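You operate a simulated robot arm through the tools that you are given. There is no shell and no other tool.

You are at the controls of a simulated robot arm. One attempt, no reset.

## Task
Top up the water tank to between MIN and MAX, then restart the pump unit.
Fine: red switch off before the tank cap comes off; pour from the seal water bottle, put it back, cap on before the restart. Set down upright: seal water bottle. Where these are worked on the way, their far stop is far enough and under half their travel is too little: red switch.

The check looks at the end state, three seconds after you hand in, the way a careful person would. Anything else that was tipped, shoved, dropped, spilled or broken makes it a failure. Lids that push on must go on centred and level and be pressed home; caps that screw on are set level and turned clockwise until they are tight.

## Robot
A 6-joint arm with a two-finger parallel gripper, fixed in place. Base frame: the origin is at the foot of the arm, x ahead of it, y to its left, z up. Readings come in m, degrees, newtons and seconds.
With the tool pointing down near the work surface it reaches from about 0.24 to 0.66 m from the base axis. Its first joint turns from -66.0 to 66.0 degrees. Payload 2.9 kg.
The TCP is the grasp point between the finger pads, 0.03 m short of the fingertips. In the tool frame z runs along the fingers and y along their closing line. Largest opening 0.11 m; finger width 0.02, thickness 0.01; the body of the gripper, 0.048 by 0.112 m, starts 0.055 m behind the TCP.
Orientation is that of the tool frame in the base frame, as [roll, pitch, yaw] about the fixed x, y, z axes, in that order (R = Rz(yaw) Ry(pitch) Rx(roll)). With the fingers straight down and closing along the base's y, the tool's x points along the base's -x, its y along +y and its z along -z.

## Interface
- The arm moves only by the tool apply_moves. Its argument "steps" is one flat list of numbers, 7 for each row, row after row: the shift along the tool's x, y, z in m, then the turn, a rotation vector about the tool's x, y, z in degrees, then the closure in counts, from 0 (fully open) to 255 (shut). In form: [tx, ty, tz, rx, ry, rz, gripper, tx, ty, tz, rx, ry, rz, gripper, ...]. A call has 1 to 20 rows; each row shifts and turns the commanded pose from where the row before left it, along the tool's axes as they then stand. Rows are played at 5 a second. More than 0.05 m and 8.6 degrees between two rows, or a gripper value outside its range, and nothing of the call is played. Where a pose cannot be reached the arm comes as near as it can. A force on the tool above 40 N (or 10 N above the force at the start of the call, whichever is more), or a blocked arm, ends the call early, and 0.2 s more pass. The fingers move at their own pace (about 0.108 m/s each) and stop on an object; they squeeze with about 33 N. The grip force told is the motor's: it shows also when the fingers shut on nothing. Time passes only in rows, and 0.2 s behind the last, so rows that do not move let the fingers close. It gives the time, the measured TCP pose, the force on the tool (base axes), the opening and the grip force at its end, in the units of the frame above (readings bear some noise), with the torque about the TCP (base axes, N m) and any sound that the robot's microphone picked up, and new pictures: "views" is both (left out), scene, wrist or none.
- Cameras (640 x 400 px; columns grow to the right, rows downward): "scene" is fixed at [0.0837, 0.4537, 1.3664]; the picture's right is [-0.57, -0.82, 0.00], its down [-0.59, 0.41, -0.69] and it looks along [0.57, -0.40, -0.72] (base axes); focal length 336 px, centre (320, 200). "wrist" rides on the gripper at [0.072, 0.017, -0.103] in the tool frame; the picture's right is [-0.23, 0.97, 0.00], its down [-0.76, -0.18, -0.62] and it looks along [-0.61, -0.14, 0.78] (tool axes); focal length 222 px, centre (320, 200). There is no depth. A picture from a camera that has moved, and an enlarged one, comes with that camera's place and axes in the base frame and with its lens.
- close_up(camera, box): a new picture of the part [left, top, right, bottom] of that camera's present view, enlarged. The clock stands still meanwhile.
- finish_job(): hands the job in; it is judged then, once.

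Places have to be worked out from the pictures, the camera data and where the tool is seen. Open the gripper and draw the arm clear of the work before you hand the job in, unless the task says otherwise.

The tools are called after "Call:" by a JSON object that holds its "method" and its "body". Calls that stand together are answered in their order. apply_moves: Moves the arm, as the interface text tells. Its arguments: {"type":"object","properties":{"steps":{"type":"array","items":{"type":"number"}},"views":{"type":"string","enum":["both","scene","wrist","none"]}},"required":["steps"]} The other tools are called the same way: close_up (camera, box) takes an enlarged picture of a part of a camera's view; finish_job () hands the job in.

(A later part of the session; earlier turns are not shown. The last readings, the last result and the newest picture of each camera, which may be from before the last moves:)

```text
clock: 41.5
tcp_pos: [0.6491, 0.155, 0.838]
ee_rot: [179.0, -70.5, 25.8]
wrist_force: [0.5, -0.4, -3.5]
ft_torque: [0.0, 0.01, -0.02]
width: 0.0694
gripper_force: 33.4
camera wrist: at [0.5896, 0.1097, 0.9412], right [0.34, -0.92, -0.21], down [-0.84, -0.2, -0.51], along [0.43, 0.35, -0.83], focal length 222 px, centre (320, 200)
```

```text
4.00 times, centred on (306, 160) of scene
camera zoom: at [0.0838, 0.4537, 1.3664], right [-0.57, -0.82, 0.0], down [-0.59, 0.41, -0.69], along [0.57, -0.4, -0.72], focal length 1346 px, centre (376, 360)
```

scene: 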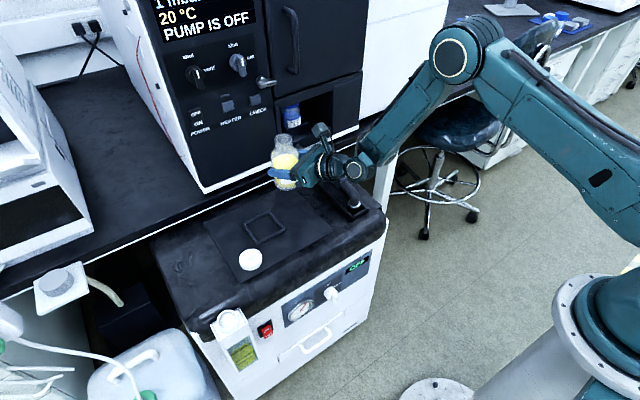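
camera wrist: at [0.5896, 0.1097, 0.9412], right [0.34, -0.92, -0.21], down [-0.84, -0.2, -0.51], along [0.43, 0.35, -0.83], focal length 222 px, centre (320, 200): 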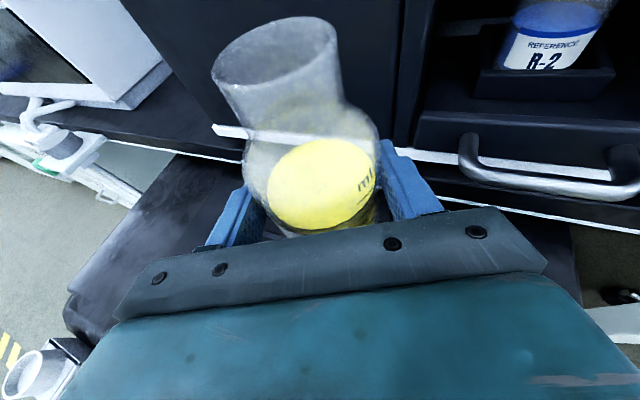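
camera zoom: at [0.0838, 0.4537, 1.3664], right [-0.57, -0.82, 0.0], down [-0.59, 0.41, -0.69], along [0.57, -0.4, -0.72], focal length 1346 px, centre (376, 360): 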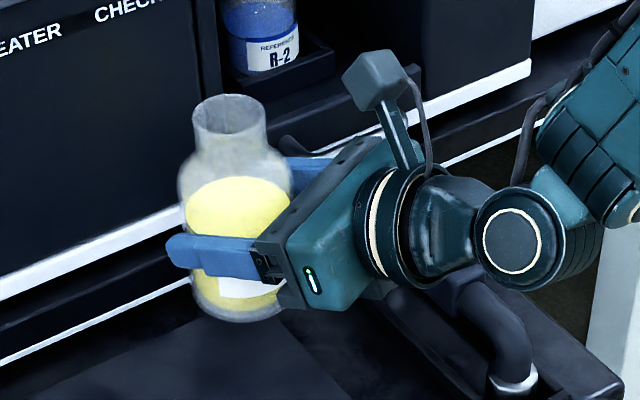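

The bottle is up and upright (about 3.5 N). I carry it in small steps over to the right side of the tank, swinging the tool azimuth about 55° left as I go and keeping it upright.

Call:
{"method": "apply_moves", "body": {"steps": [-0.0003, -0.0212, -0.0008, 3.7, 0.02, -1.31, 255, 0.0003, -0.0212, 0.0007, 3.7, 0.02, -1.31, 255, 0.0007, -0.0211, 0.002, 3.7, 0.02, -1.31, 255, 0.0012, -0.0209, 0.0033, 3.7, 0.02, -1.31, 255, 0.0017, -0.0206, 0.0047, 3.7, 0.02, -1.31, 255, 0.0021, -0.0203, 0.006, 3.7, 0.02, -1.31, 255, 0.0026, -0.0198, 0.0073, 3.7, 0.02, -1.31, 255, 0.003, -0.0192, 0.0085, 3.7, 0.02, -1.31, 255, 0.0034, -0.0185, 0.0097, 3.7, 0.02, -1.31, 255, 0.0039, -0.0177, 0.0109, 3.7, 0.02, -1.31, 255, 0.0042, -0.0169, 0.012, 3.7, 0.02, -1.31, 255, 0.0046, -0.016, 0.0131, 3.7, 0.02, -1.31, 255, 0.005, -0.015, 0.0141, 3.7, 0.02, -1.31, 255, 0.0052, -0.014, 0.015, 3.7, 0.02, -1.31, 255, 0, 0, 0, 0, 0, 0, 255]}}

Call:
{"method": "close_up", "body": {"camera": "scene", "box": [170, 200, 330, 370]}}

```text
clock: 44.8
tcp_pos: [0.5118, 0.4203, 0.8345]
ee_rot: [179.0, -70.5, 80.9]
wrist_force: [-0.6, 0.1, -3.9]
ft_torque: [-0.06, -0.02, 0.01]
width: 0.0687
gripper_force: 33.0
camera wrist: at [0.5163, 0.3456, 0.9384], right [0.95, -0.25, -0.21], down [-0.32, -0.8, -0.51], along [-0.04, 0.55, -0.83], focal length 222 px, centre (320, 200)
```

scene: 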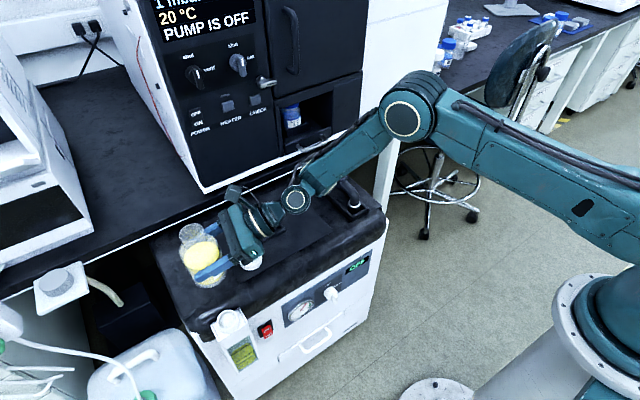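
wrist: 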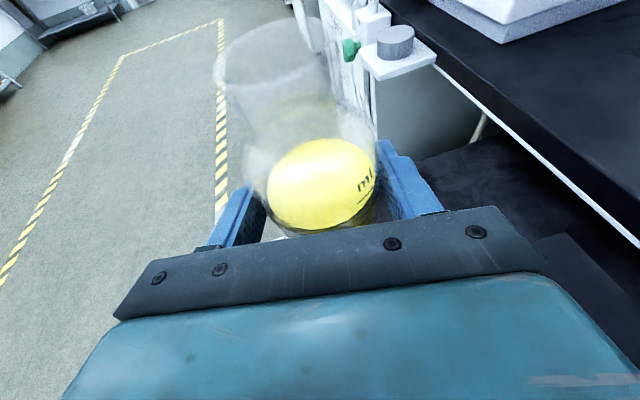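

```text
2.35 times, centred on (250, 285) of scene
camera zoom: at [0.0838, 0.4538, 1.3663], right [-0.57, -0.82, 0.0], down [-0.59, 0.41, -0.69], along [0.57, -0.4, -0.72], focal length 792 px, centre (485, 0)
```

zoom: 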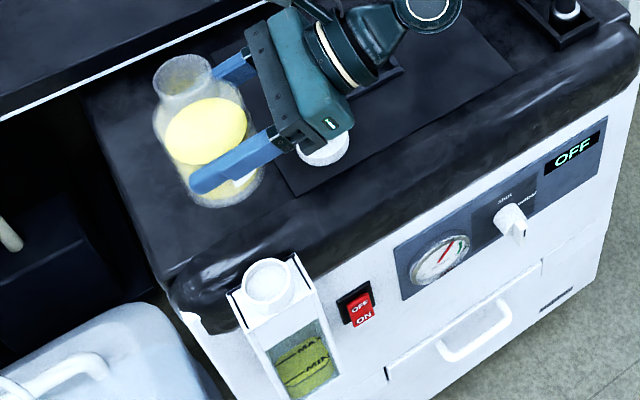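

Placed exactly as intended, and the level window stays visible in the scene view. I lower a little and start tilting the bottle left about the horizontal tool azimuth, to 40° only.

Call:
{"method": "apply_moves", "body": {"steps": [-0.0167, -0.0027, 0.0045, 0, 0, 0, 255, -0.0167, -0.0027, 0.0045, 0, 0, 0, 255, 0, 0, 0, -1.668, -0.01, -4.712, 255, 0, 0, 0, -1.668, -0.01, -4.712, 255, 0, 0, 0, -1.668, -0.01, -4.712, 255, 0, 0, 0, -1.668, -0.01, -4.712, 255, 0, 0, 0, -1.668, -0.01, -4.712, 255, 0, 0, 0, -1.668, -0.01, -4.712, 255, 0, 0, 0, -1.668, -0.01, -4.712, 255, 0, 0, 0, -1.668, -0.01, -4.712, 255, 0, 0, 0, 0, 0, 0, 255]}}

Call:
{"method": "close_up", "body": {"camera": "scene", "box": [170, 220, 330, 370]}}

```text
clock: 47.1
tcp_pos: [0.5069, 0.4182, 0.801]
ee_rot: [111.5, -45.8, 141.0]
wrist_force: [0.4, 0.7, -3.8]
ft_torque: [-0.02, 0.01, -0.02]
width: 0.0689
gripper_force: 33.0
camera wrist: at [0.4421, 0.3555, 0.8908], right [0.85, -0.23, 0.47], down [0.04, -0.86, -0.5], along [0.52, 0.45, -0.73], focal length 222 px, centre (320, 200)
```

scene: 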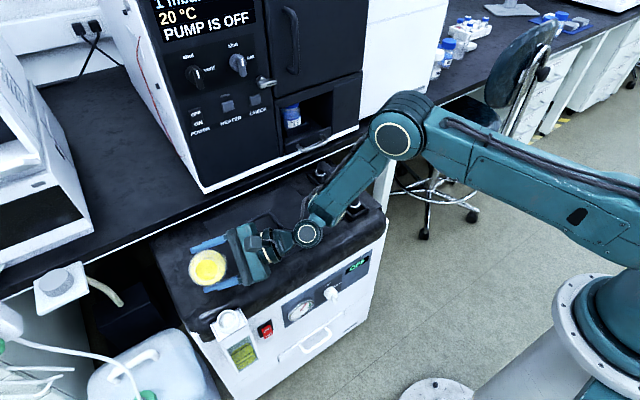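
wrist: 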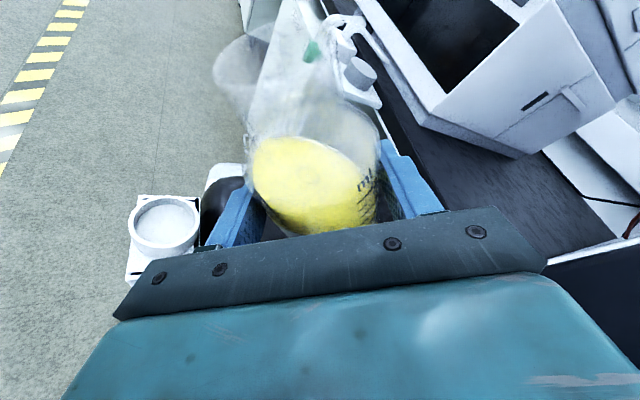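

```text
2.67 times, centred on (250, 295) of scene
camera zoom: at [0.0838, 0.4538, 1.3663], right [-0.57, -0.82, 0.0], down [-0.59, 0.41, -0.69], along [0.57, -0.4, -0.72], focal length 897 px, centre (507, -53)
```

zoom: 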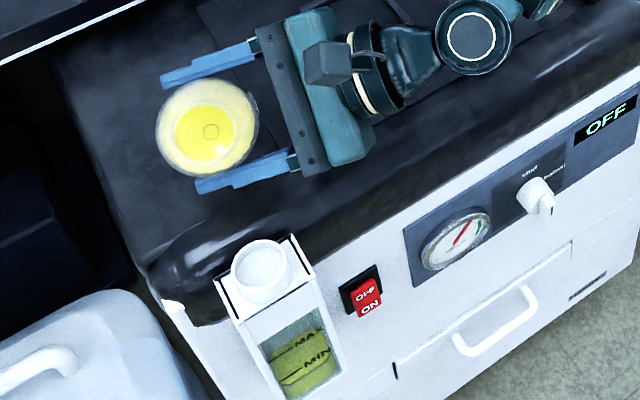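

The bottle's mouth faces the tank and nothing has spilled. I lower 1.5 cm and continue to 55°.

Call:
{"method": "apply_moves", "body": {"steps": [-0.0116, -0.0103, 0.0041, 0, 0, 0, 255, 0, 0, 0, -1.668, -0.01, -4.712, 255, 0, 0, 0, -1.668, -0.01, -4.712, 255, 0, 0, 0, -1.668, -0.01, -4.712, 255, 0, 0, 0, 0, 0, 0, 255]}}

Call:
{"method": "close_up", "body": {"camera": "scene", "box": [170, 220, 330, 370]}}

Call:
{"method": "close_up", "body": {"camera": "wrist", "box": [100, 0, 420, 260]}}

```text
clock: 48.4
tcp_pos: [0.5071, 0.4172, 0.7855]
ee_rot: [103.3, -32.2, 146.6]
wrist_force: [0.4, -0.7, -3.9]
ft_torque: [-0.03, 0.04, 0.04]
width: 0.0691
gripper_force: 33.0
camera wrist: at [0.4217, 0.3595, 0.8579], right [0.7, -0.2, 0.68], down [0.16, -0.89, -0.43], along [0.69, 0.42, -0.59], focal length 222 px, centre (320, 200)
```

scene: 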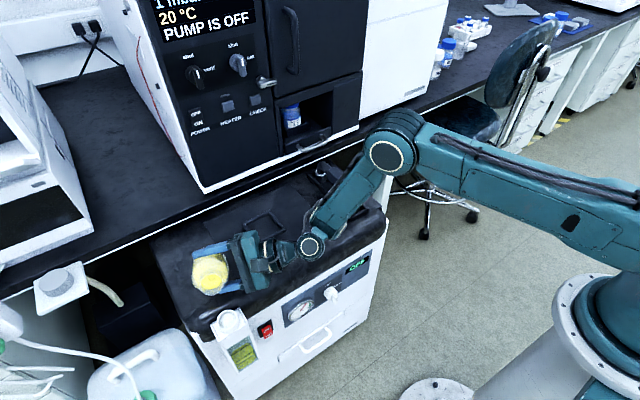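
wrist: 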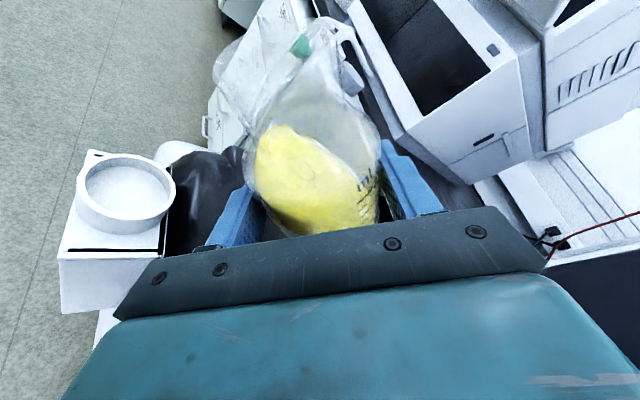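

```text
2.67 times, centred on (250, 295) of scene
camera zoom: at [0.0838, 0.4538, 1.3663], right [-0.57, -0.82, 0.0], down [-0.59, 0.41, -0.69], along [0.57, -0.4, -0.72], focal length 897 px, centre (507, -53)
```

zoom: 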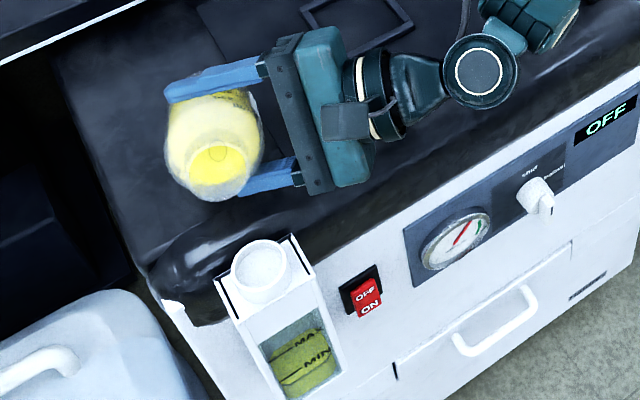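

```text
1.54 times, centred on (260, 130) of wrist
camera zoom: at [0.4217, 0.3595, 0.8579], right [0.7, -0.2, 0.68], down [0.16, -0.89, -0.43], along [0.69, 0.42, -0.59], focal length 342 px, centre (412, 308)
```

zoom: 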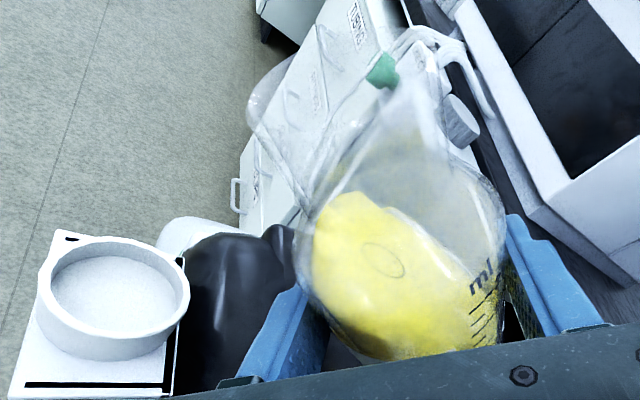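

The mouth is just above and right of the opening as computed, and nothing has flowed yet. I continue in small steps to 61° and watch the window and the weight.

Call:
{"method": "apply_moves", "body": {"steps": [0, 0, 0, -1.0, -0.006, -2.827, 255, 0, 0, 0, -1.0, -0.006, -2.827, 255, 0, 0, 0, 0, 0, 0, 255, 0, 0, 0, 0, 0, 0, 255]}}

Call:
{"method": "close_up", "body": {"camera": "scene", "box": [190, 240, 290, 375]}}

Call:
{"method": "close_up", "body": {"camera": "wrist", "box": [100, 0, 420, 260]}}

```text
clock: 49.4
tcp_pos: [0.5081, 0.4188, 0.7844]
ee_rot: [100.5, -26.8, 147.7]
wrist_force: [0.3, -0.9, -3.7]
ft_torque: [-0.02, 0.04, 0.0]
width: 0.0692
gripper_force: 33.0
camera wrist: at [0.4147, 0.3611, 0.8491], right [0.63, -0.19, 0.75], down [0.21, -0.89, -0.4], along [0.75, 0.41, -0.53], focal length 222 px, centre (320, 200)
```

scene: 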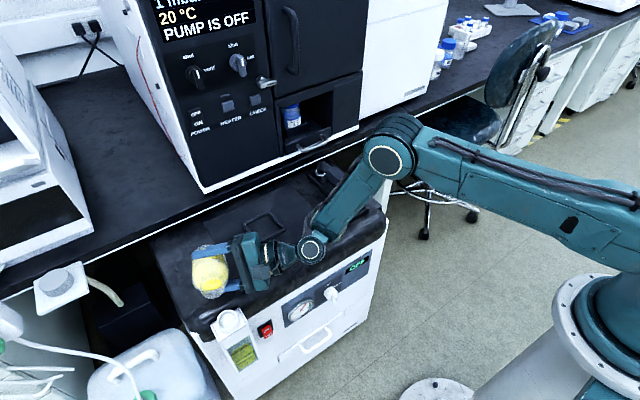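
wrist: 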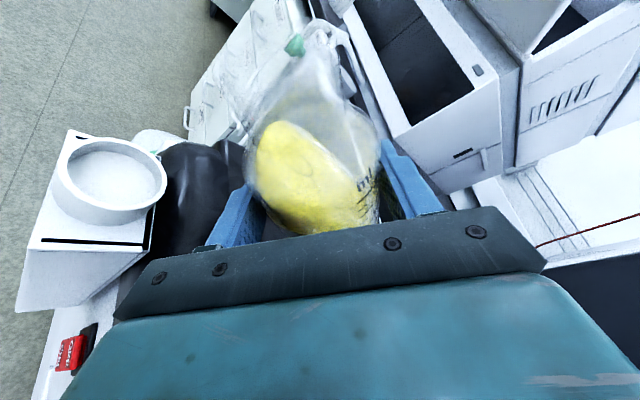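

```text
2.96 times, centred on (240, 308) of scene
camera zoom: at [0.0838, 0.4538, 1.3663], right [-0.57, -0.82, 0.0], down [-0.59, 0.41, -0.69], along [0.57, -0.4, -0.72], focal length 997 px, centre (557, -118)
```

zoom: 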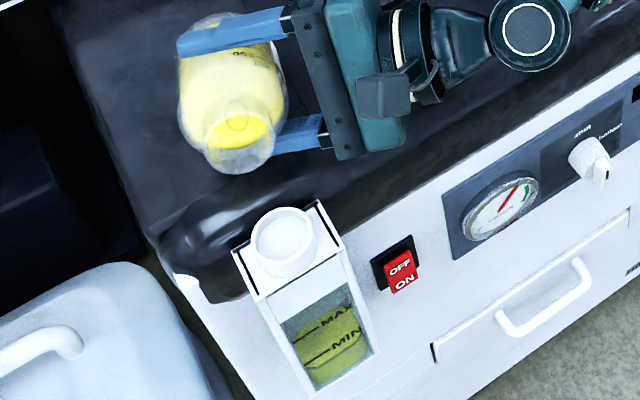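

```text
1.54 times, centred on (260, 130) of wrist
camera zoom: at [0.4147, 0.3611, 0.8491], right [0.63, -0.19, 0.75], down [0.21, -0.89, -0.4], along [0.75, 0.41, -0.53], focal length 342 px, centre (412, 308)
```

zoom: 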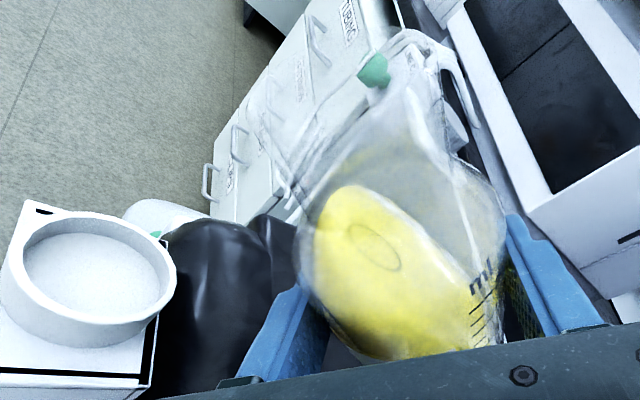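

My computed lip position matches the image at (0.437, 0.437, 0.80), nearly over the opening, and still no flow. I continue tilting to 67°.

Call:
{"method": "apply_moves", "body": {"steps": [0, 0, 0, -1.0, -0.006, -2.827, 255, 0, 0, 0, -1.0, -0.006, -2.827, 255, 0, 0, 0, 0, 0, 0, 255, 0, 0, 0, 0, 0, 0, 255], "views": "scene"}}

Call:
{"method": "close_up", "body": {"camera": "scene", "box": [190, 240, 290, 375]}}

```text
clock: 50.4
tcp_pos: [0.5066, 0.4192, 0.7853]
ee_rot: [98.1, -21.3, 148.7]
wrist_force: [0.6, -0.6, -3.2]
ft_torque: [-0.05, 0.02, -0.02]
width: 0.0692
gripper_force: 33.3
```

scene: 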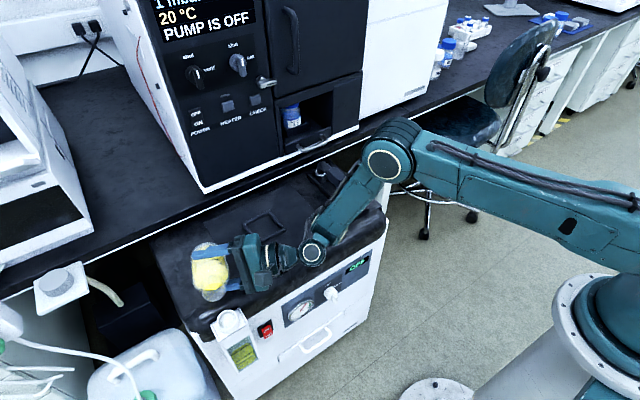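

```text
2.96 times, centred on (240, 308) of scene
camera zoom: at [0.0838, 0.4538, 1.3663], right [-0.57, -0.82, 0.0], down [-0.59, 0.41, -0.69], along [0.57, -0.4, -0.72], focal length 997 px, centre (557, -118)
```

zoom: 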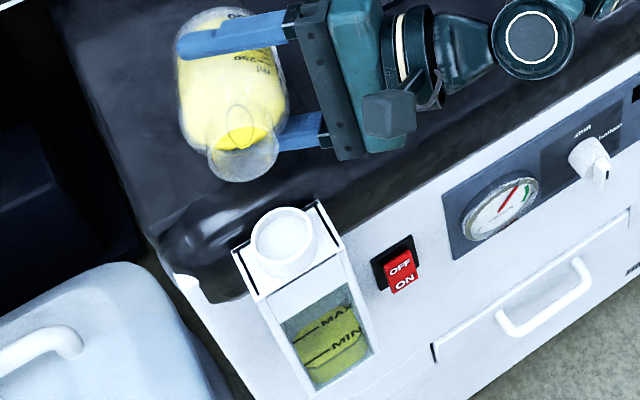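

No flow yet; the liquid front is still about 1.5 cm inside the lip. I lower 8 mm to shorten the drop and tilt on to 71°.

Call:
{"method": "apply_moves", "body": {"steps": [-0.0029, -0.0074, 0.001, 0, 0, 0, 255, 0, 0, 0, -0.667, -0.004, -1.885, 255, 0, 0, 0, -0.667, -0.004, -1.885, 255, 0, 0, 0, 0, 0, 0, 255, 0, 0, 0, 0, 0, 0, 255], "views": "scene"}}

Call:
{"method": "close_up", "body": {"camera": "scene", "box": [190, 240, 290, 375]}}

```text
clock: 51.5
tcp_pos: [0.5069, 0.4181, 0.7775]
ee_rot: [96.5, -17.5, 149.3]
wrist_force: [-0.5, -0.2, -3.0]
ft_torque: [-0.02, 0.05, 0.01]
width: 0.0691
gripper_force: 33.1
```

scene: 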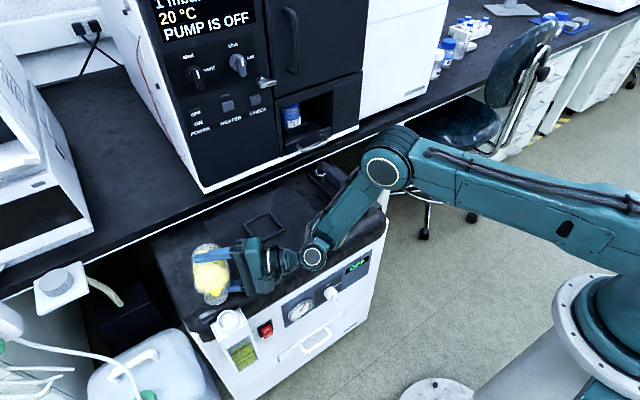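

```text
2.96 times, centred on (240, 308) of scene
camera zoom: at [0.0838, 0.4538, 1.3663], right [-0.57, -0.82, 0.0], down [-0.59, 0.41, -0.69], along [0.57, -0.4, -0.72], focal length 997 px, centre (557, -118)
```

zoom: 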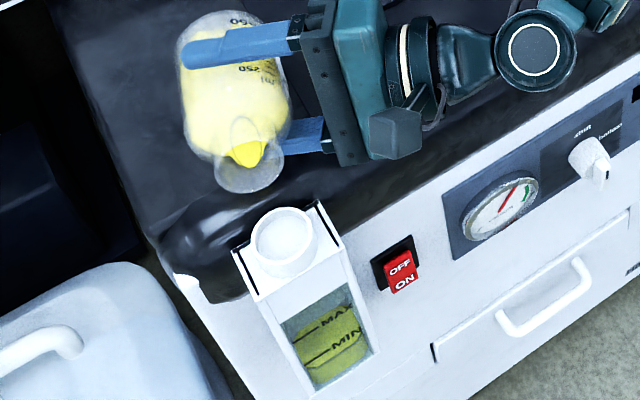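

Still no flow, and the liquid is moving along the neck. I go to 75°.

Call:
{"method": "apply_moves", "body": {"steps": [0, 0, 0, -0.667, -0.004, -1.885, 255, 0, 0, 0, -0.667, -0.004, -1.885, 255, 0, 0, 0, 0, 0, 0, 255, 0, 0, 0, 0, 0, 0, 255], "views": "scene"}}

Call:
{"method": "close_up", "body": {"camera": "scene", "box": [200, 270, 280, 375]}}

```text
clock: 52.5
tcp_pos: [0.5076, 0.4174, 0.7772]
ee_rot: [95.1, -13.7, 149.6]
wrist_force: [-1.4, -0.9, -5.0]
ft_torque: [-0.04, 0.04, 0.0]
width: 0.069
gripper_force: 33.4
```

scene: 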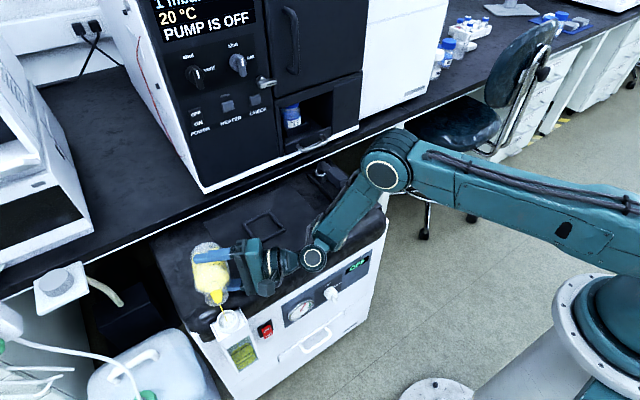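

```text
3.81 times, centred on (240, 322) of scene
camera zoom: at [0.0838, 0.4538, 1.3663], right [-0.57, -0.82, 0.0], down [-0.59, 0.41, -0.69], along [0.57, -0.4, -0.72], focal length 1282 px, centre (625, -267)
```

zoom: 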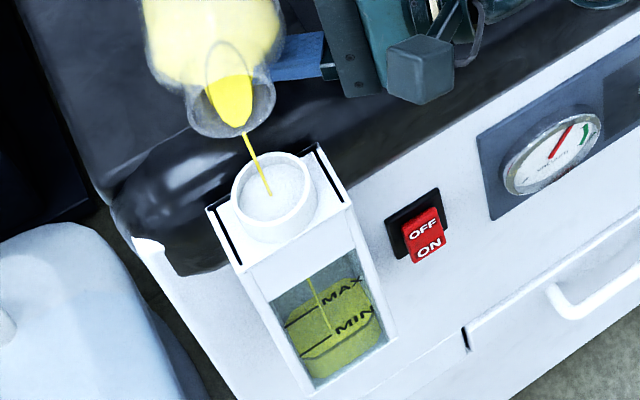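

The stream has started and falls cleanly into the opening. I hold this tilt and watch the level.

Call:
{"method": "apply_moves", "body": {"steps": [0, 0, 0, 0, 0, 0, 255, 0, 0, 0, 0, 0, 0, 255, 0, 0, 0, 0, 0, 0, 255], "views": "none"}}

Call:
{"method": "close_up", "body": {"camera": "scene", "box": [200, 270, 280, 375]}}

```text
clock: 53.4
tcp_pos: [0.5081, 0.4177, 0.7776]
ee_rot: [95.1, -13.8, 149.7]
wrist_force: [0.1, 0.2, -4.0]
ft_torque: [-0.04, 0.04, 0.0]
width: 0.0686
gripper_force: 32.7
```

```text
3.81 times, centred on (240, 322) of scene
camera zoom: at [0.0838, 0.4538, 1.3663], right [-0.57, -0.82, 0.0], down [-0.59, 0.41, -0.69], along [0.57, -0.4, -0.72], focal length 1282 px, centre (625, -267)
```

zoom: 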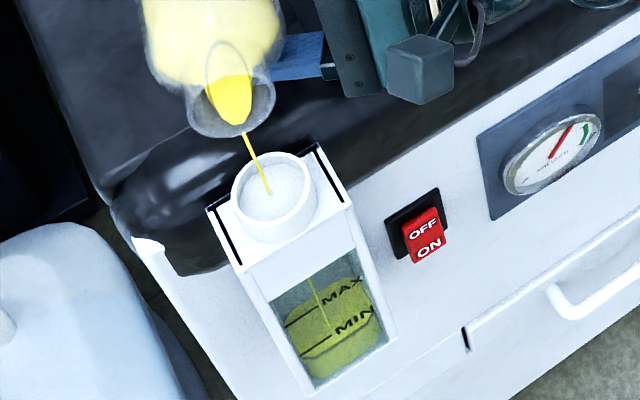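

It's flowing slowly and cleanly. I keep holding for 2 more seconds.

Call:
{"method": "apply_moves", "body": {"steps": [0, 0, 0, 0, 0, 0, 255, 0, 0, 0, 0, 0, 0, 255, 0, 0, 0, 0, 0, 0, 255, 0, 0, 0, 0, 0, 0, 255, 0, 0, 0, 0, 0, 0, 255, 0, 0, 0, 0, 0, 0, 255, 0, 0, 0, 0, 0, 0, 255, 0, 0, 0, 0, 0, 0, 255, 0, 0, 0, 0, 0, 0, 255, 0, 0, 0, 0, 0, 0, 255], "views": "none"}}

Call:
{"method": "close_up", "body": {"camera": "scene", "box": [200, 270, 280, 375]}}

Call:
{"method": "close_up", "body": {"camera": "scene", "box": [225, 335, 265, 375]}}

```text
clock: 55.5
tcp_pos: [0.5083, 0.4183, 0.7779]
ee_rot: [95.2, -13.8, 149.6]
wrist_force: [-0.4, 0.5, -3.6]
ft_torque: [-0.03, 0.06, 0.04]
width: 0.0688
gripper_force: 33.1
```

```text
3.81 times, centred on (240, 322) of scene
camera zoom: at [0.0838, 0.4538, 1.3663], right [-0.57, -0.82, 0.0], down [-0.59, 0.41, -0.69], along [0.57, -0.4, -0.72], focal length 1282 px, centre (625, -267)
```

zoom: 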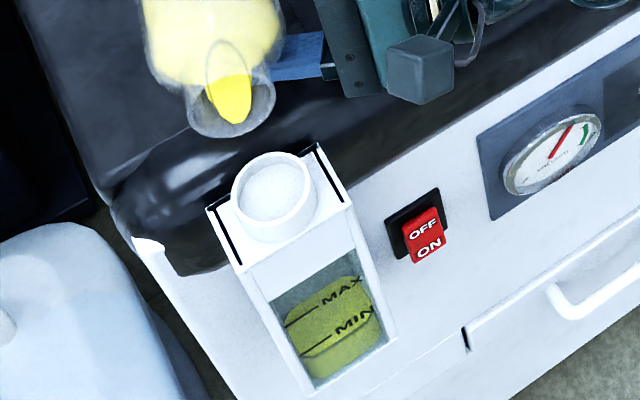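

```text
10.00 times, centred on (245, 355) of scene
camera zoom: at [0.0838, 0.4538, 1.3663], right [-0.57, -0.82, 0.0], down [-0.59, 0.41, -0.69], along [0.57, -0.4, -0.72], focal length 3365 px, centre (1070, -1350)
```

zoom: 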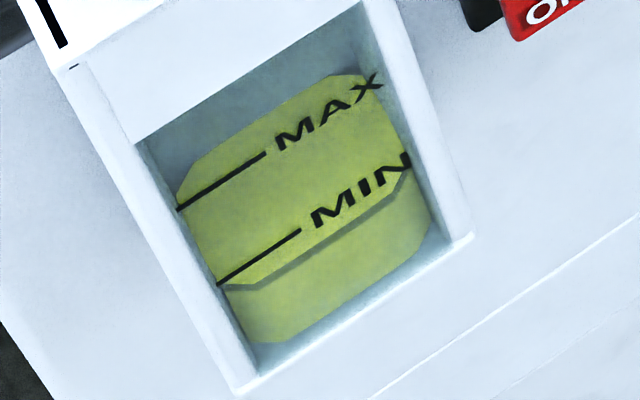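

Flow stopped by itself at this tilt after a small rise. Allowing for the window parallax, the true level is still well below MIN, so I tilt 4° more and wait.

Call:
{"method": "apply_moves", "body": {"steps": [0, 0, 0, -0.667, -0.004, -1.885, 255, 0, 0, 0, -0.667, -0.004, -1.885, 255, 0, 0, 0, 0, 0, 0, 255, 0, 0, 0, 0, 0, 0, 255], "views": "none"}}

Call:
{"method": "close_up", "body": {"camera": "scene", "box": [200, 270, 280, 375]}}

```text
clock: 56.5
tcp_pos: [0.5081, 0.4192, 0.7775]
ee_rot: [93.7, -10.0, 149.9]
wrist_force: [0.3, 0.3, -3.1]
ft_torque: [-0.04, 0.01, 0.03]
width: 0.069
gripper_force: 33.0
```

```text
3.81 times, centred on (240, 322) of scene
camera zoom: at [0.0838, 0.4538, 1.3663], right [-0.57, -0.82, 0.0], down [-0.59, 0.41, -0.69], along [0.57, -0.4, -0.72], focal length 1282 px, centre (625, -267)
```

zoom: 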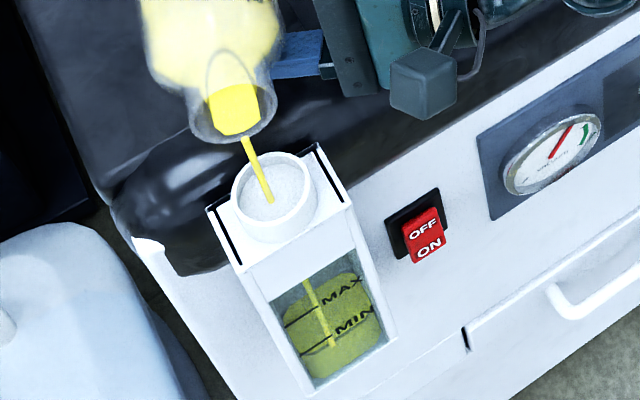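

The stream is a bit stronger and still landing inside the opening. I hold until it settles.

Call:
{"method": "apply_moves", "body": {"steps": [0, 0, 0, 0, 0, 0, 255, 0, 0, 0, 0, 0, 0, 255, 0, 0, 0, 0, 0, 0, 255, 0, 0, 0, 0, 0, 0, 255, 0, 0, 0, 0, 0, 0, 255, 0, 0, 0, 0, 0, 0, 255, 0, 0, 0, 0, 0, 0, 255, 0, 0, 0, 0, 0, 0, 255, 0, 0, 0, 0, 0, 0, 255, 0, 0, 0, 0, 0, 0, 255], "views": "none"}}

Call:
{"method": "close_up", "body": {"camera": "scene", "box": [200, 270, 280, 375]}}

Call:
{"method": "close_up", "body": {"camera": "scene", "box": [225, 335, 265, 375]}}

```text
clock: 58.8
tcp_pos: [0.5084, 0.4183, 0.7794]
ee_rot: [93.7, -10.0, 149.9]
wrist_force: [-0.3, 0.9, -4.0]
ft_torque: [-0.03, 0.01, 0.0]
width: 0.0691
gripper_force: 32.9
```

```text
3.81 times, centred on (240, 322) of scene
camera zoom: at [0.0838, 0.4538, 1.3663], right [-0.57, -0.82, 0.0], down [-0.59, 0.41, -0.69], along [0.57, -0.4, -0.72], focal length 1282 px, centre (625, -267)
```

zoom: 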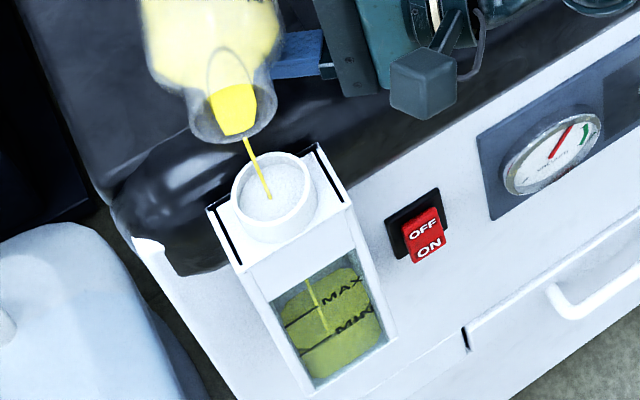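

```text
10.00 times, centred on (245, 355) of scene
camera zoom: at [0.0838, 0.4538, 1.3663], right [-0.57, -0.82, 0.0], down [-0.59, 0.41, -0.69], along [0.57, -0.4, -0.72], focal length 3365 px, centre (1070, -1350)
```

zoom: 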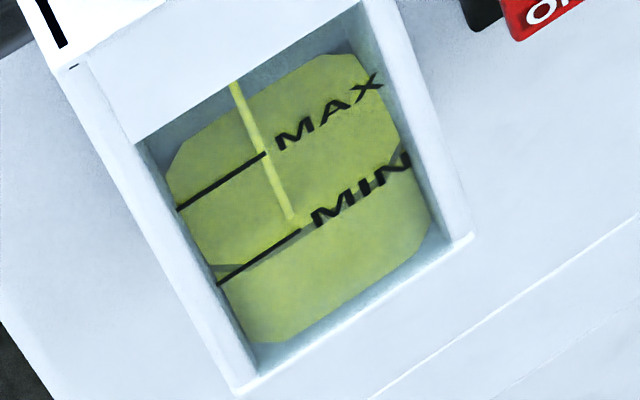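

The level is up by about 16 mm and rising slowly; the apparent edge is at MIN, so the true level is slightly below it. I tilt 3° more and hold.

Call:
{"method": "apply_moves", "body": {"steps": [0, 0, 0, -0.5, -0.003, -1.414, 255, 0, 0, 0, -0.5, -0.003, -1.414, 255, 0, 0, 0, 0, 0, 0, 255, 0, 0, 0, 0, 0, 0, 255, 0, 0, 0, 0, 0, 0, 255, 0, 0, 0, 0, 0, 0, 255, 0, 0, 0, 0, 0, 0, 255, 0, 0, 0, 0, 0, 0, 255], "views": "none"}}

Call:
{"method": "close_up", "body": {"camera": "scene", "box": [200, 270, 280, 375]}}

Call:
{"method": "close_up", "body": {"camera": "scene", "box": [225, 335, 265, 375]}}

```text
clock: 60.5
tcp_pos: [0.5076, 0.4178, 0.7765]
ee_rot: [92.7, -7.2, 150.0]
wrist_force: [0.2, 0.6, -3.5]
ft_torque: [-0.04, 0.0, 0.0]
width: 0.069
gripper_force: 33.1
```

```text
3.81 times, centred on (240, 322) of scene
camera zoom: at [0.0838, 0.4538, 1.3663], right [-0.57, -0.82, 0.0], down [-0.59, 0.41, -0.69], along [0.57, -0.4, -0.72], focal length 1282 px, centre (625, -267)
```

zoom: 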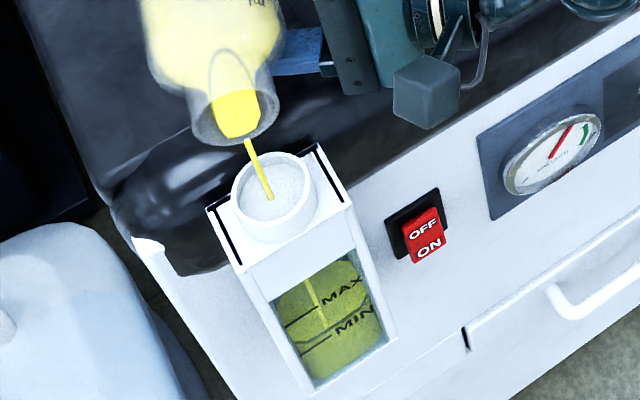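

```text
10.00 times, centred on (245, 355) of scene
camera zoom: at [0.0838, 0.4538, 1.3663], right [-0.57, -0.82, 0.0], down [-0.59, 0.41, -0.69], along [0.57, -0.4, -0.72], focal length 3365 px, centre (1070, -1350)
```

zoom: 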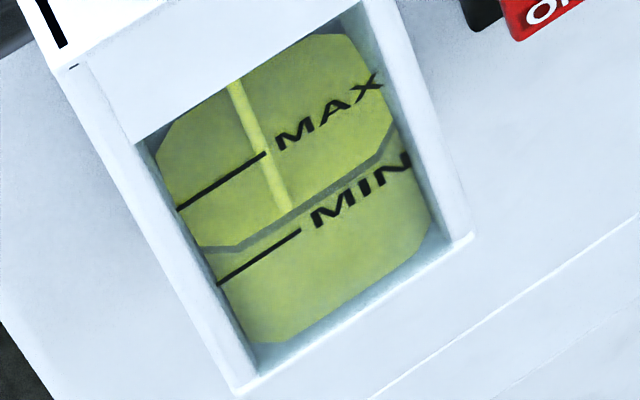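

Apparent level is about 10 mm above MIN, so the true level is just reaching MIN. I hold 1.6 s more.

Call:
{"method": "apply_moves", "body": {"steps": [0, 0, 0, 0, 0, 0, 255, 0, 0, 0, 0, 0, 0, 255, 0, 0, 0, 0, 0, 0, 255, 0, 0, 0, 0, 0, 0, 255, 0, 0, 0, 0, 0, 0, 255, 0, 0, 0, 0, 0, 0, 255, 0, 0, 0, 0, 0, 0, 255], "views": "none"}}

Call:
{"method": "close_up", "body": {"camera": "scene", "box": [200, 270, 280, 375]}}

Call:
{"method": "close_up", "body": {"camera": "scene", "box": [225, 335, 265, 375]}}

```text
clock: 62.1
tcp_pos: [0.5079, 0.4185, 0.778]
ee_rot: [92.7, -7.2, 150.0]
wrist_force: [0.0, 0.1, -4.3]
ft_torque: [-0.01, 0.03, -0.02]
width: 0.0689
gripper_force: 33.4
```

```text
3.81 times, centred on (240, 322) of scene
camera zoom: at [0.0838, 0.4538, 1.3663], right [-0.57, -0.82, 0.0], down [-0.59, 0.41, -0.69], along [0.57, -0.4, -0.72], focal length 1282 px, centre (625, -267)
```

zoom: 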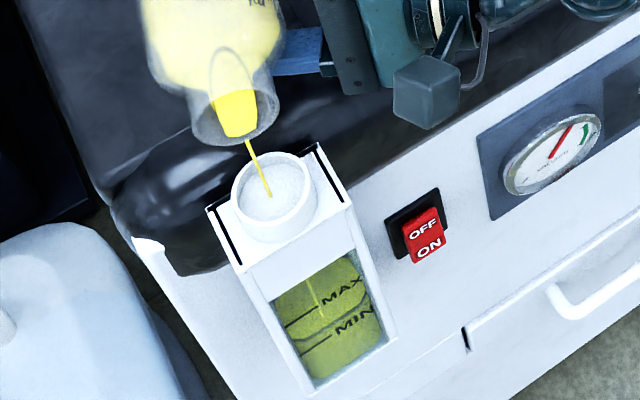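

```text
10.00 times, centred on (245, 355) of scene
camera zoom: at [0.0838, 0.4538, 1.3663], right [-0.57, -0.82, 0.0], down [-0.59, 0.41, -0.69], along [0.57, -0.4, -0.72], focal length 3365 px, centre (1070, -1350)
```

zoom: 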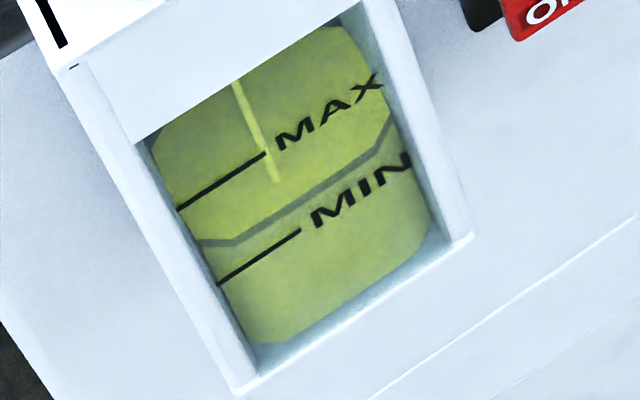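

Flow is tailing off at roughly +5 mm true. I tilt another 3° and hold for about 1.5 s.

Call:
{"method": "apply_moves", "body": {"steps": [0, 0, 0, -0.5, -0.003, -1.414, 255, 0, 0, 0, -0.5, -0.003, -1.414, 255, 0, 0, 0, 0, 0, 0, 255, 0, 0, 0, 0, 0, 0, 255, 0, 0, 0, 0, 0, 0, 255, 0, 0, 0, 0, 0, 0, 255, 0, 0, 0, 0, 0, 0, 255], "views": "none"}}

Call:
{"method": "close_up", "body": {"camera": "scene", "box": [200, 270, 280, 375]}}

Call:
{"method": "close_up", "body": {"camera": "scene", "box": [225, 335, 265, 375]}}

```text
clock: 63.8
tcp_pos: [0.5072, 0.4179, 0.7774]
ee_rot: [91.8, -4.3, 150.2]
wrist_force: [0.0, 0.5, -3.8]
ft_torque: [0.0, 0.06, 0.03]
width: 0.0691
gripper_force: 33.5
```

```text
3.81 times, centred on (240, 322) of scene
camera zoom: at [0.0838, 0.4538, 1.3663], right [-0.57, -0.82, 0.0], down [-0.59, 0.41, -0.69], along [0.57, -0.4, -0.72], focal length 1282 px, centre (625, -267)
```

zoom: 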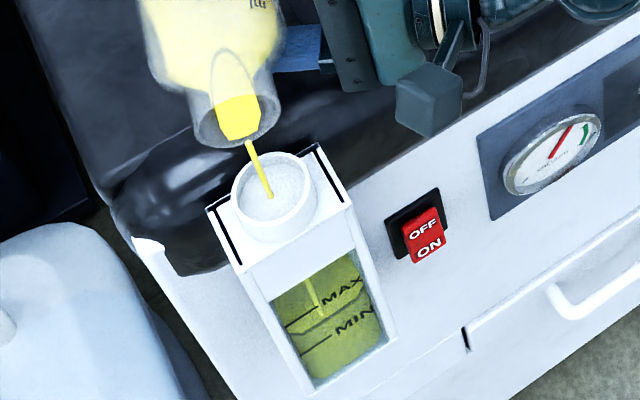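

```text
10.00 times, centred on (245, 355) of scene
camera zoom: at [0.0838, 0.4538, 1.3663], right [-0.57, -0.82, 0.0], down [-0.59, 0.41, -0.69], along [0.57, -0.4, -0.72], focal length 3365 px, centre (1070, -1350)
```

zoom: 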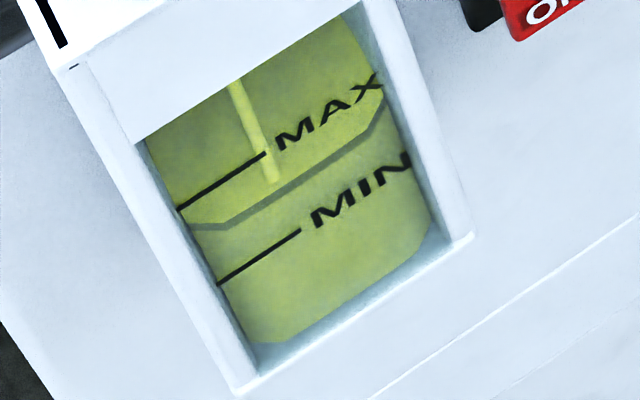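

Apparent level is about 22 mm above MIN (true roughly +15, with MAX at +44). I let it run briefly, then tilt back upright, raising the bottle as it comes up.

Call:
{"method": "apply_moves", "body": {"steps": [0, 0, 0, 0, 0, 0, 255, 0, 0, 0, 0, 0, 0, 255, 0, 0, 0, 2.836, 0.017, 8.01, 255, 0, 0, 0, 2.836, 0.017, 8.01, 255, 0.0106, 0.0278, -0.0038, 0, 0, 0, 255, 0, 0, 0, 2.836, 0.017, 8.01, 255, 0, 0, 0, 2.836, 0.017, 8.01, 255, 0, 0, 0, 2.836, 0.017, 8.01, 255, 0, 0, 0, 0, 0, 0, 255]}}

Call:
{"method": "close_up", "body": {"camera": "scene", "box": [190, 240, 290, 375]}}

Call:
{"method": "close_up", "body": {"camera": "scene", "box": [225, 335, 265, 375]}}

```text
clock: 65.8
tcp_pos: [0.5079, 0.4185, 0.8078]
ee_rot: [110.0, -43.8, 142.2]
wrist_force: [-0.7, 0.0, -3.1]
ft_torque: [-0.01, 0.01, 0.05]
width: 0.069
gripper_force: 32.9
camera wrist: at [0.4388, 0.3559, 0.8952], right [0.83, -0.23, 0.5], down [0.06, -0.87, -0.49], along [0.55, 0.44, -0.71], focal length 222 px, centre (320, 200)
```

scene: 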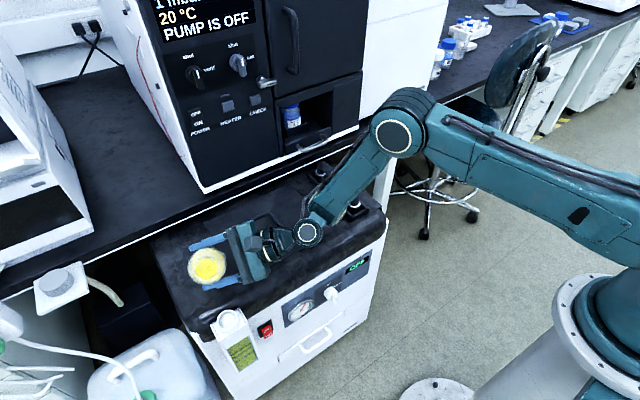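
wrist: 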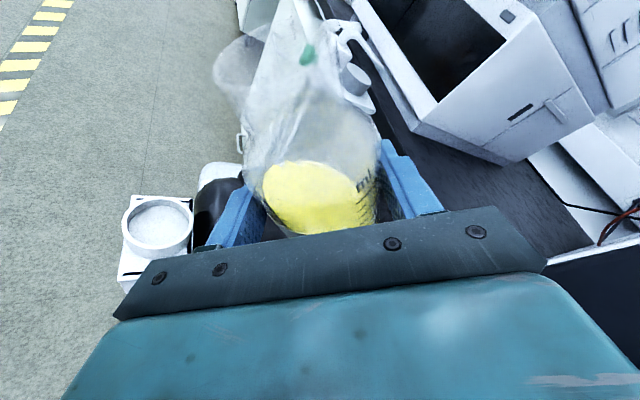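

```text
2.96 times, centred on (240, 308) of scene
camera zoom: at [0.0838, 0.4538, 1.3663], right [-0.57, -0.82, 0.0], down [-0.59, 0.41, -0.69], along [0.57, -0.4, -0.72], focal length 997 px, centre (557, -118)
```

zoom: 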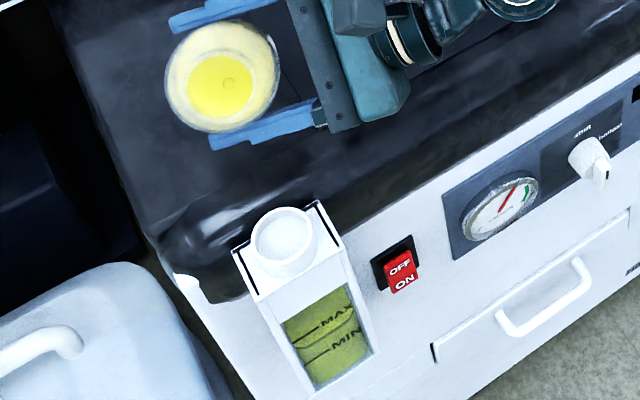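

```text
10.00 times, centred on (245, 355) of scene
camera zoom: at [0.0838, 0.4538, 1.3663], right [-0.57, -0.82, 0.0], down [-0.59, 0.41, -0.69], along [0.57, -0.4, -0.72], focal length 3365 px, centre (1070, -1350)
```

zoom: 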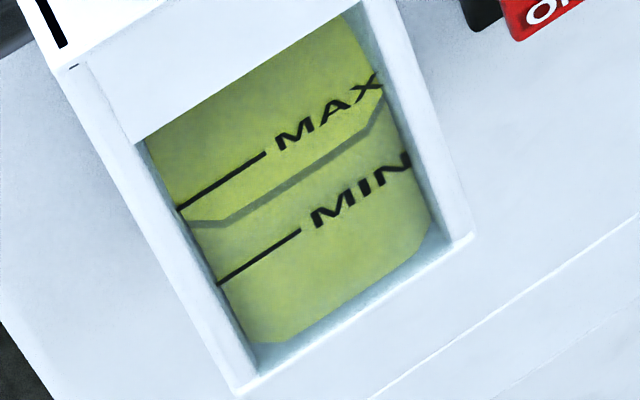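

Flow has ended. The level edge, corrected for parallax, is about 14 mm above MIN with 44 mm between the marks. I bring the bottle fully upright and raise it.

Call:
{"method": "apply_moves", "body": {"steps": [0, 0, 0, 2.836, 0.017, 8.01, 255, 0, 0, 0, 2.836, 0.017, 8.01, 255, 0, 0, 0, 2.836, 0.017, 8.01, 255, 0, 0, 0, 2.836, 0.017, 8.01, 255, 0, 0, 0, 2.836, 0.017, 8.01, 255, 0.0283, 0, -0.01, 0, 0, 0, 255, 0, 0, 0, 0, 0, 0, 255]}}

Call:
{"method": "close_up", "body": {"camera": "scene", "box": [170, 210, 290, 375]}}

Call:
{"method": "close_up", "body": {"camera": "scene", "box": [225, 335, 265, 375]}}

```text
clock: 67.3
tcp_pos: [0.5081, 0.417, 0.8373]
ee_rot: [179.2, -70.5, 80.8]
wrist_force: [-0.5, 0.3, -3.8]
ft_torque: [-0.04, -0.02, 0.01]
width: 0.0688
gripper_force: 32.8
camera wrist: at [0.511, 0.3427, 0.9404], right [0.95, -0.25, -0.21], down [-0.32, -0.8, -0.51], along [-0.04, 0.55, -0.83], focal length 222 px, centre (320, 200)
```

scene: 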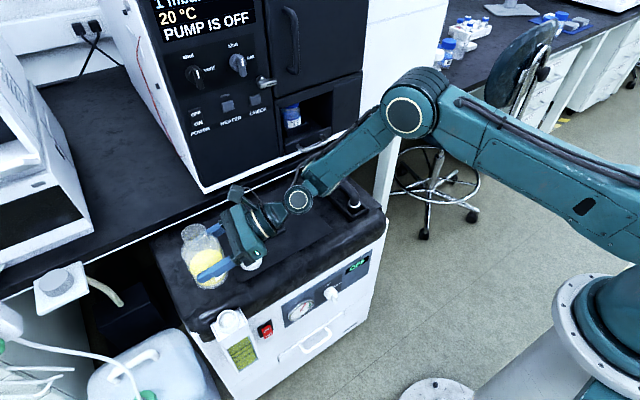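
wrist: 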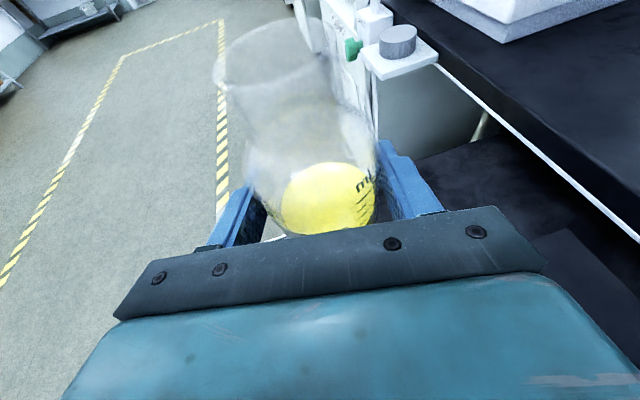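

```text
2.42 times, centred on (230, 292) of scene
camera zoom: at [0.0838, 0.4538, 1.3663], right [-0.57, -0.82, 0.0], down [-0.59, 0.41, -0.69], along [0.57, -0.4, -0.72], focal length 816 px, centre (538, -24)
```

zoom: 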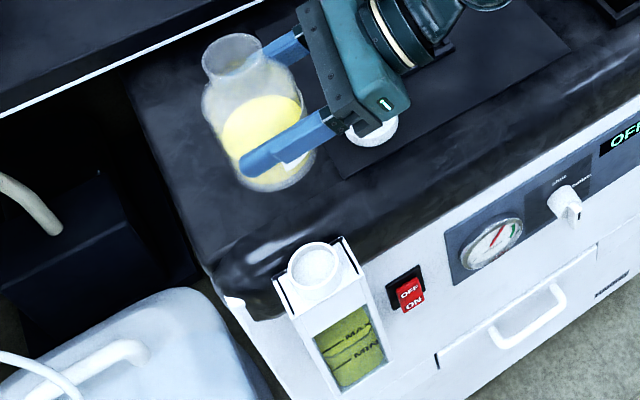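

```text
10.00 times, centred on (245, 355) of scene
camera zoom: at [0.0838, 0.4538, 1.3663], right [-0.57, -0.82, 0.0], down [-0.59, 0.41, -0.69], along [0.57, -0.4, -0.72], focal length 3365 px, centre (1070, -1350)
```

zoom: 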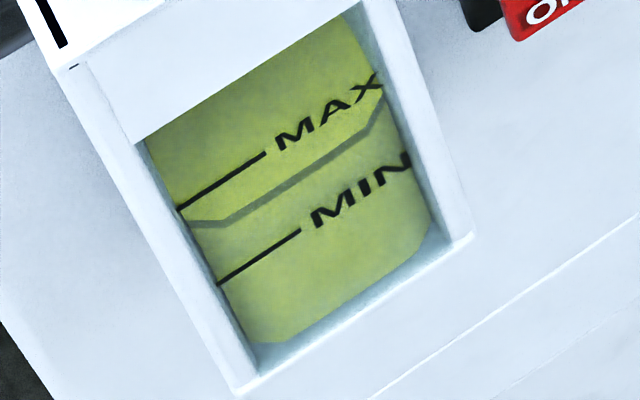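

The tank, collar and cover are dry, the bottle is upright, and the level is between the marks. I carry the bottle back along the same path to above its original spot.

Call:
{"method": "apply_moves", "body": {"steps": [-0.0056, 0.013, -0.0158, -3.7, -0.02, 1.31, 255, -0.0053, 0.0141, -0.0149, -3.7, -0.02, 1.31, 255, -0.0049, 0.0152, -0.0139, -3.7, -0.02, 1.31, 255, -0.0046, 0.0162, -0.013, -3.7, -0.02, 1.31, 255, -0.0042, 0.0171, -0.0119, -3.7, -0.02, 1.31, 255, -0.0038, 0.0179, -0.0107, -3.7, -0.02, 1.31, 255, -0.0034, 0.0186, -0.0096, -3.7, -0.02, 1.31, 255, -0.003, 0.0193, -0.0084, -3.7, -0.02, 1.31, 255, -0.0025, 0.0198, -0.0071, -3.7, -0.02, 1.31, 255, -0.002, 0.0203, -0.0057, -3.7, -0.02, 1.31, 255, -0.0016, 0.0207, -0.0044, -3.7, -0.02, 1.31, 255, -0.0011, 0.021, -0.0031, -3.7, -0.02, 1.31, 255, -0.0006, 0.0211, -0.0017, -3.7, -0.02, 1.31, 255, -0.0001, 0.0212, -0.0004, -3.7, -0.02, 1.31, 255, 0, 0, 0, 0, 0, 0, 255]}}

Call:
{"method": "close_up", "body": {"camera": "scene", "box": [250, 110, 362, 210]}}

```text
clock: 70.5
tcp_pos: [0.6451, 0.1532, 0.8381]
ee_rot: [178.9, -70.5, 25.9]
wrist_force: [-1.1, -0.4, -3.1]
ft_torque: [0.0, 0.04, 0.02]
width: 0.0689
gripper_force: 33.1
camera wrist: at [0.5866, 0.1081, 0.9405], right [0.34, -0.92, -0.21], down [-0.84, -0.19, -0.51], along [0.43, 0.35, -0.83], focal length 222 px, centre (320, 200)
```

scene: 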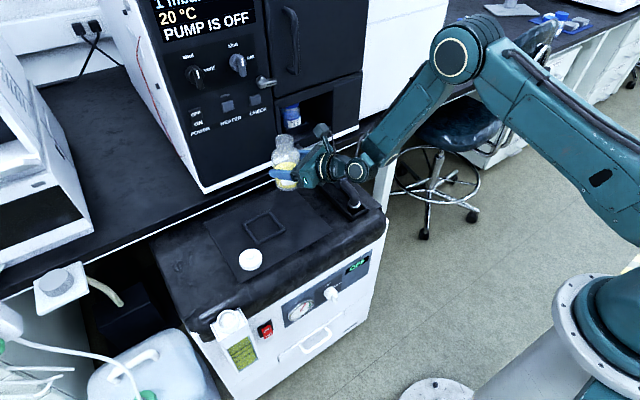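
wrist: 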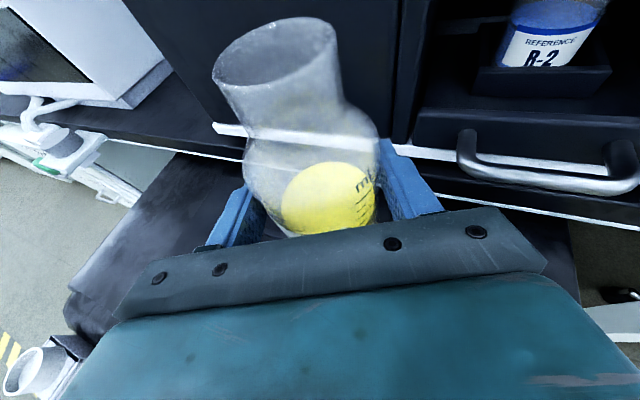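

```text
4.00 times, centred on (306, 160) of scene
camera zoom: at [0.0838, 0.4537, 1.3664], right [-0.57, -0.82, 0.0], down [-0.59, 0.41, -0.69], along [0.57, -0.4, -0.72], focal length 1346 px, centre (376, 360)
```

zoom: 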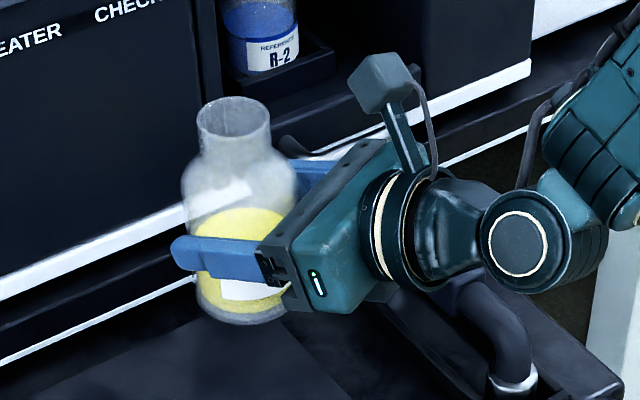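

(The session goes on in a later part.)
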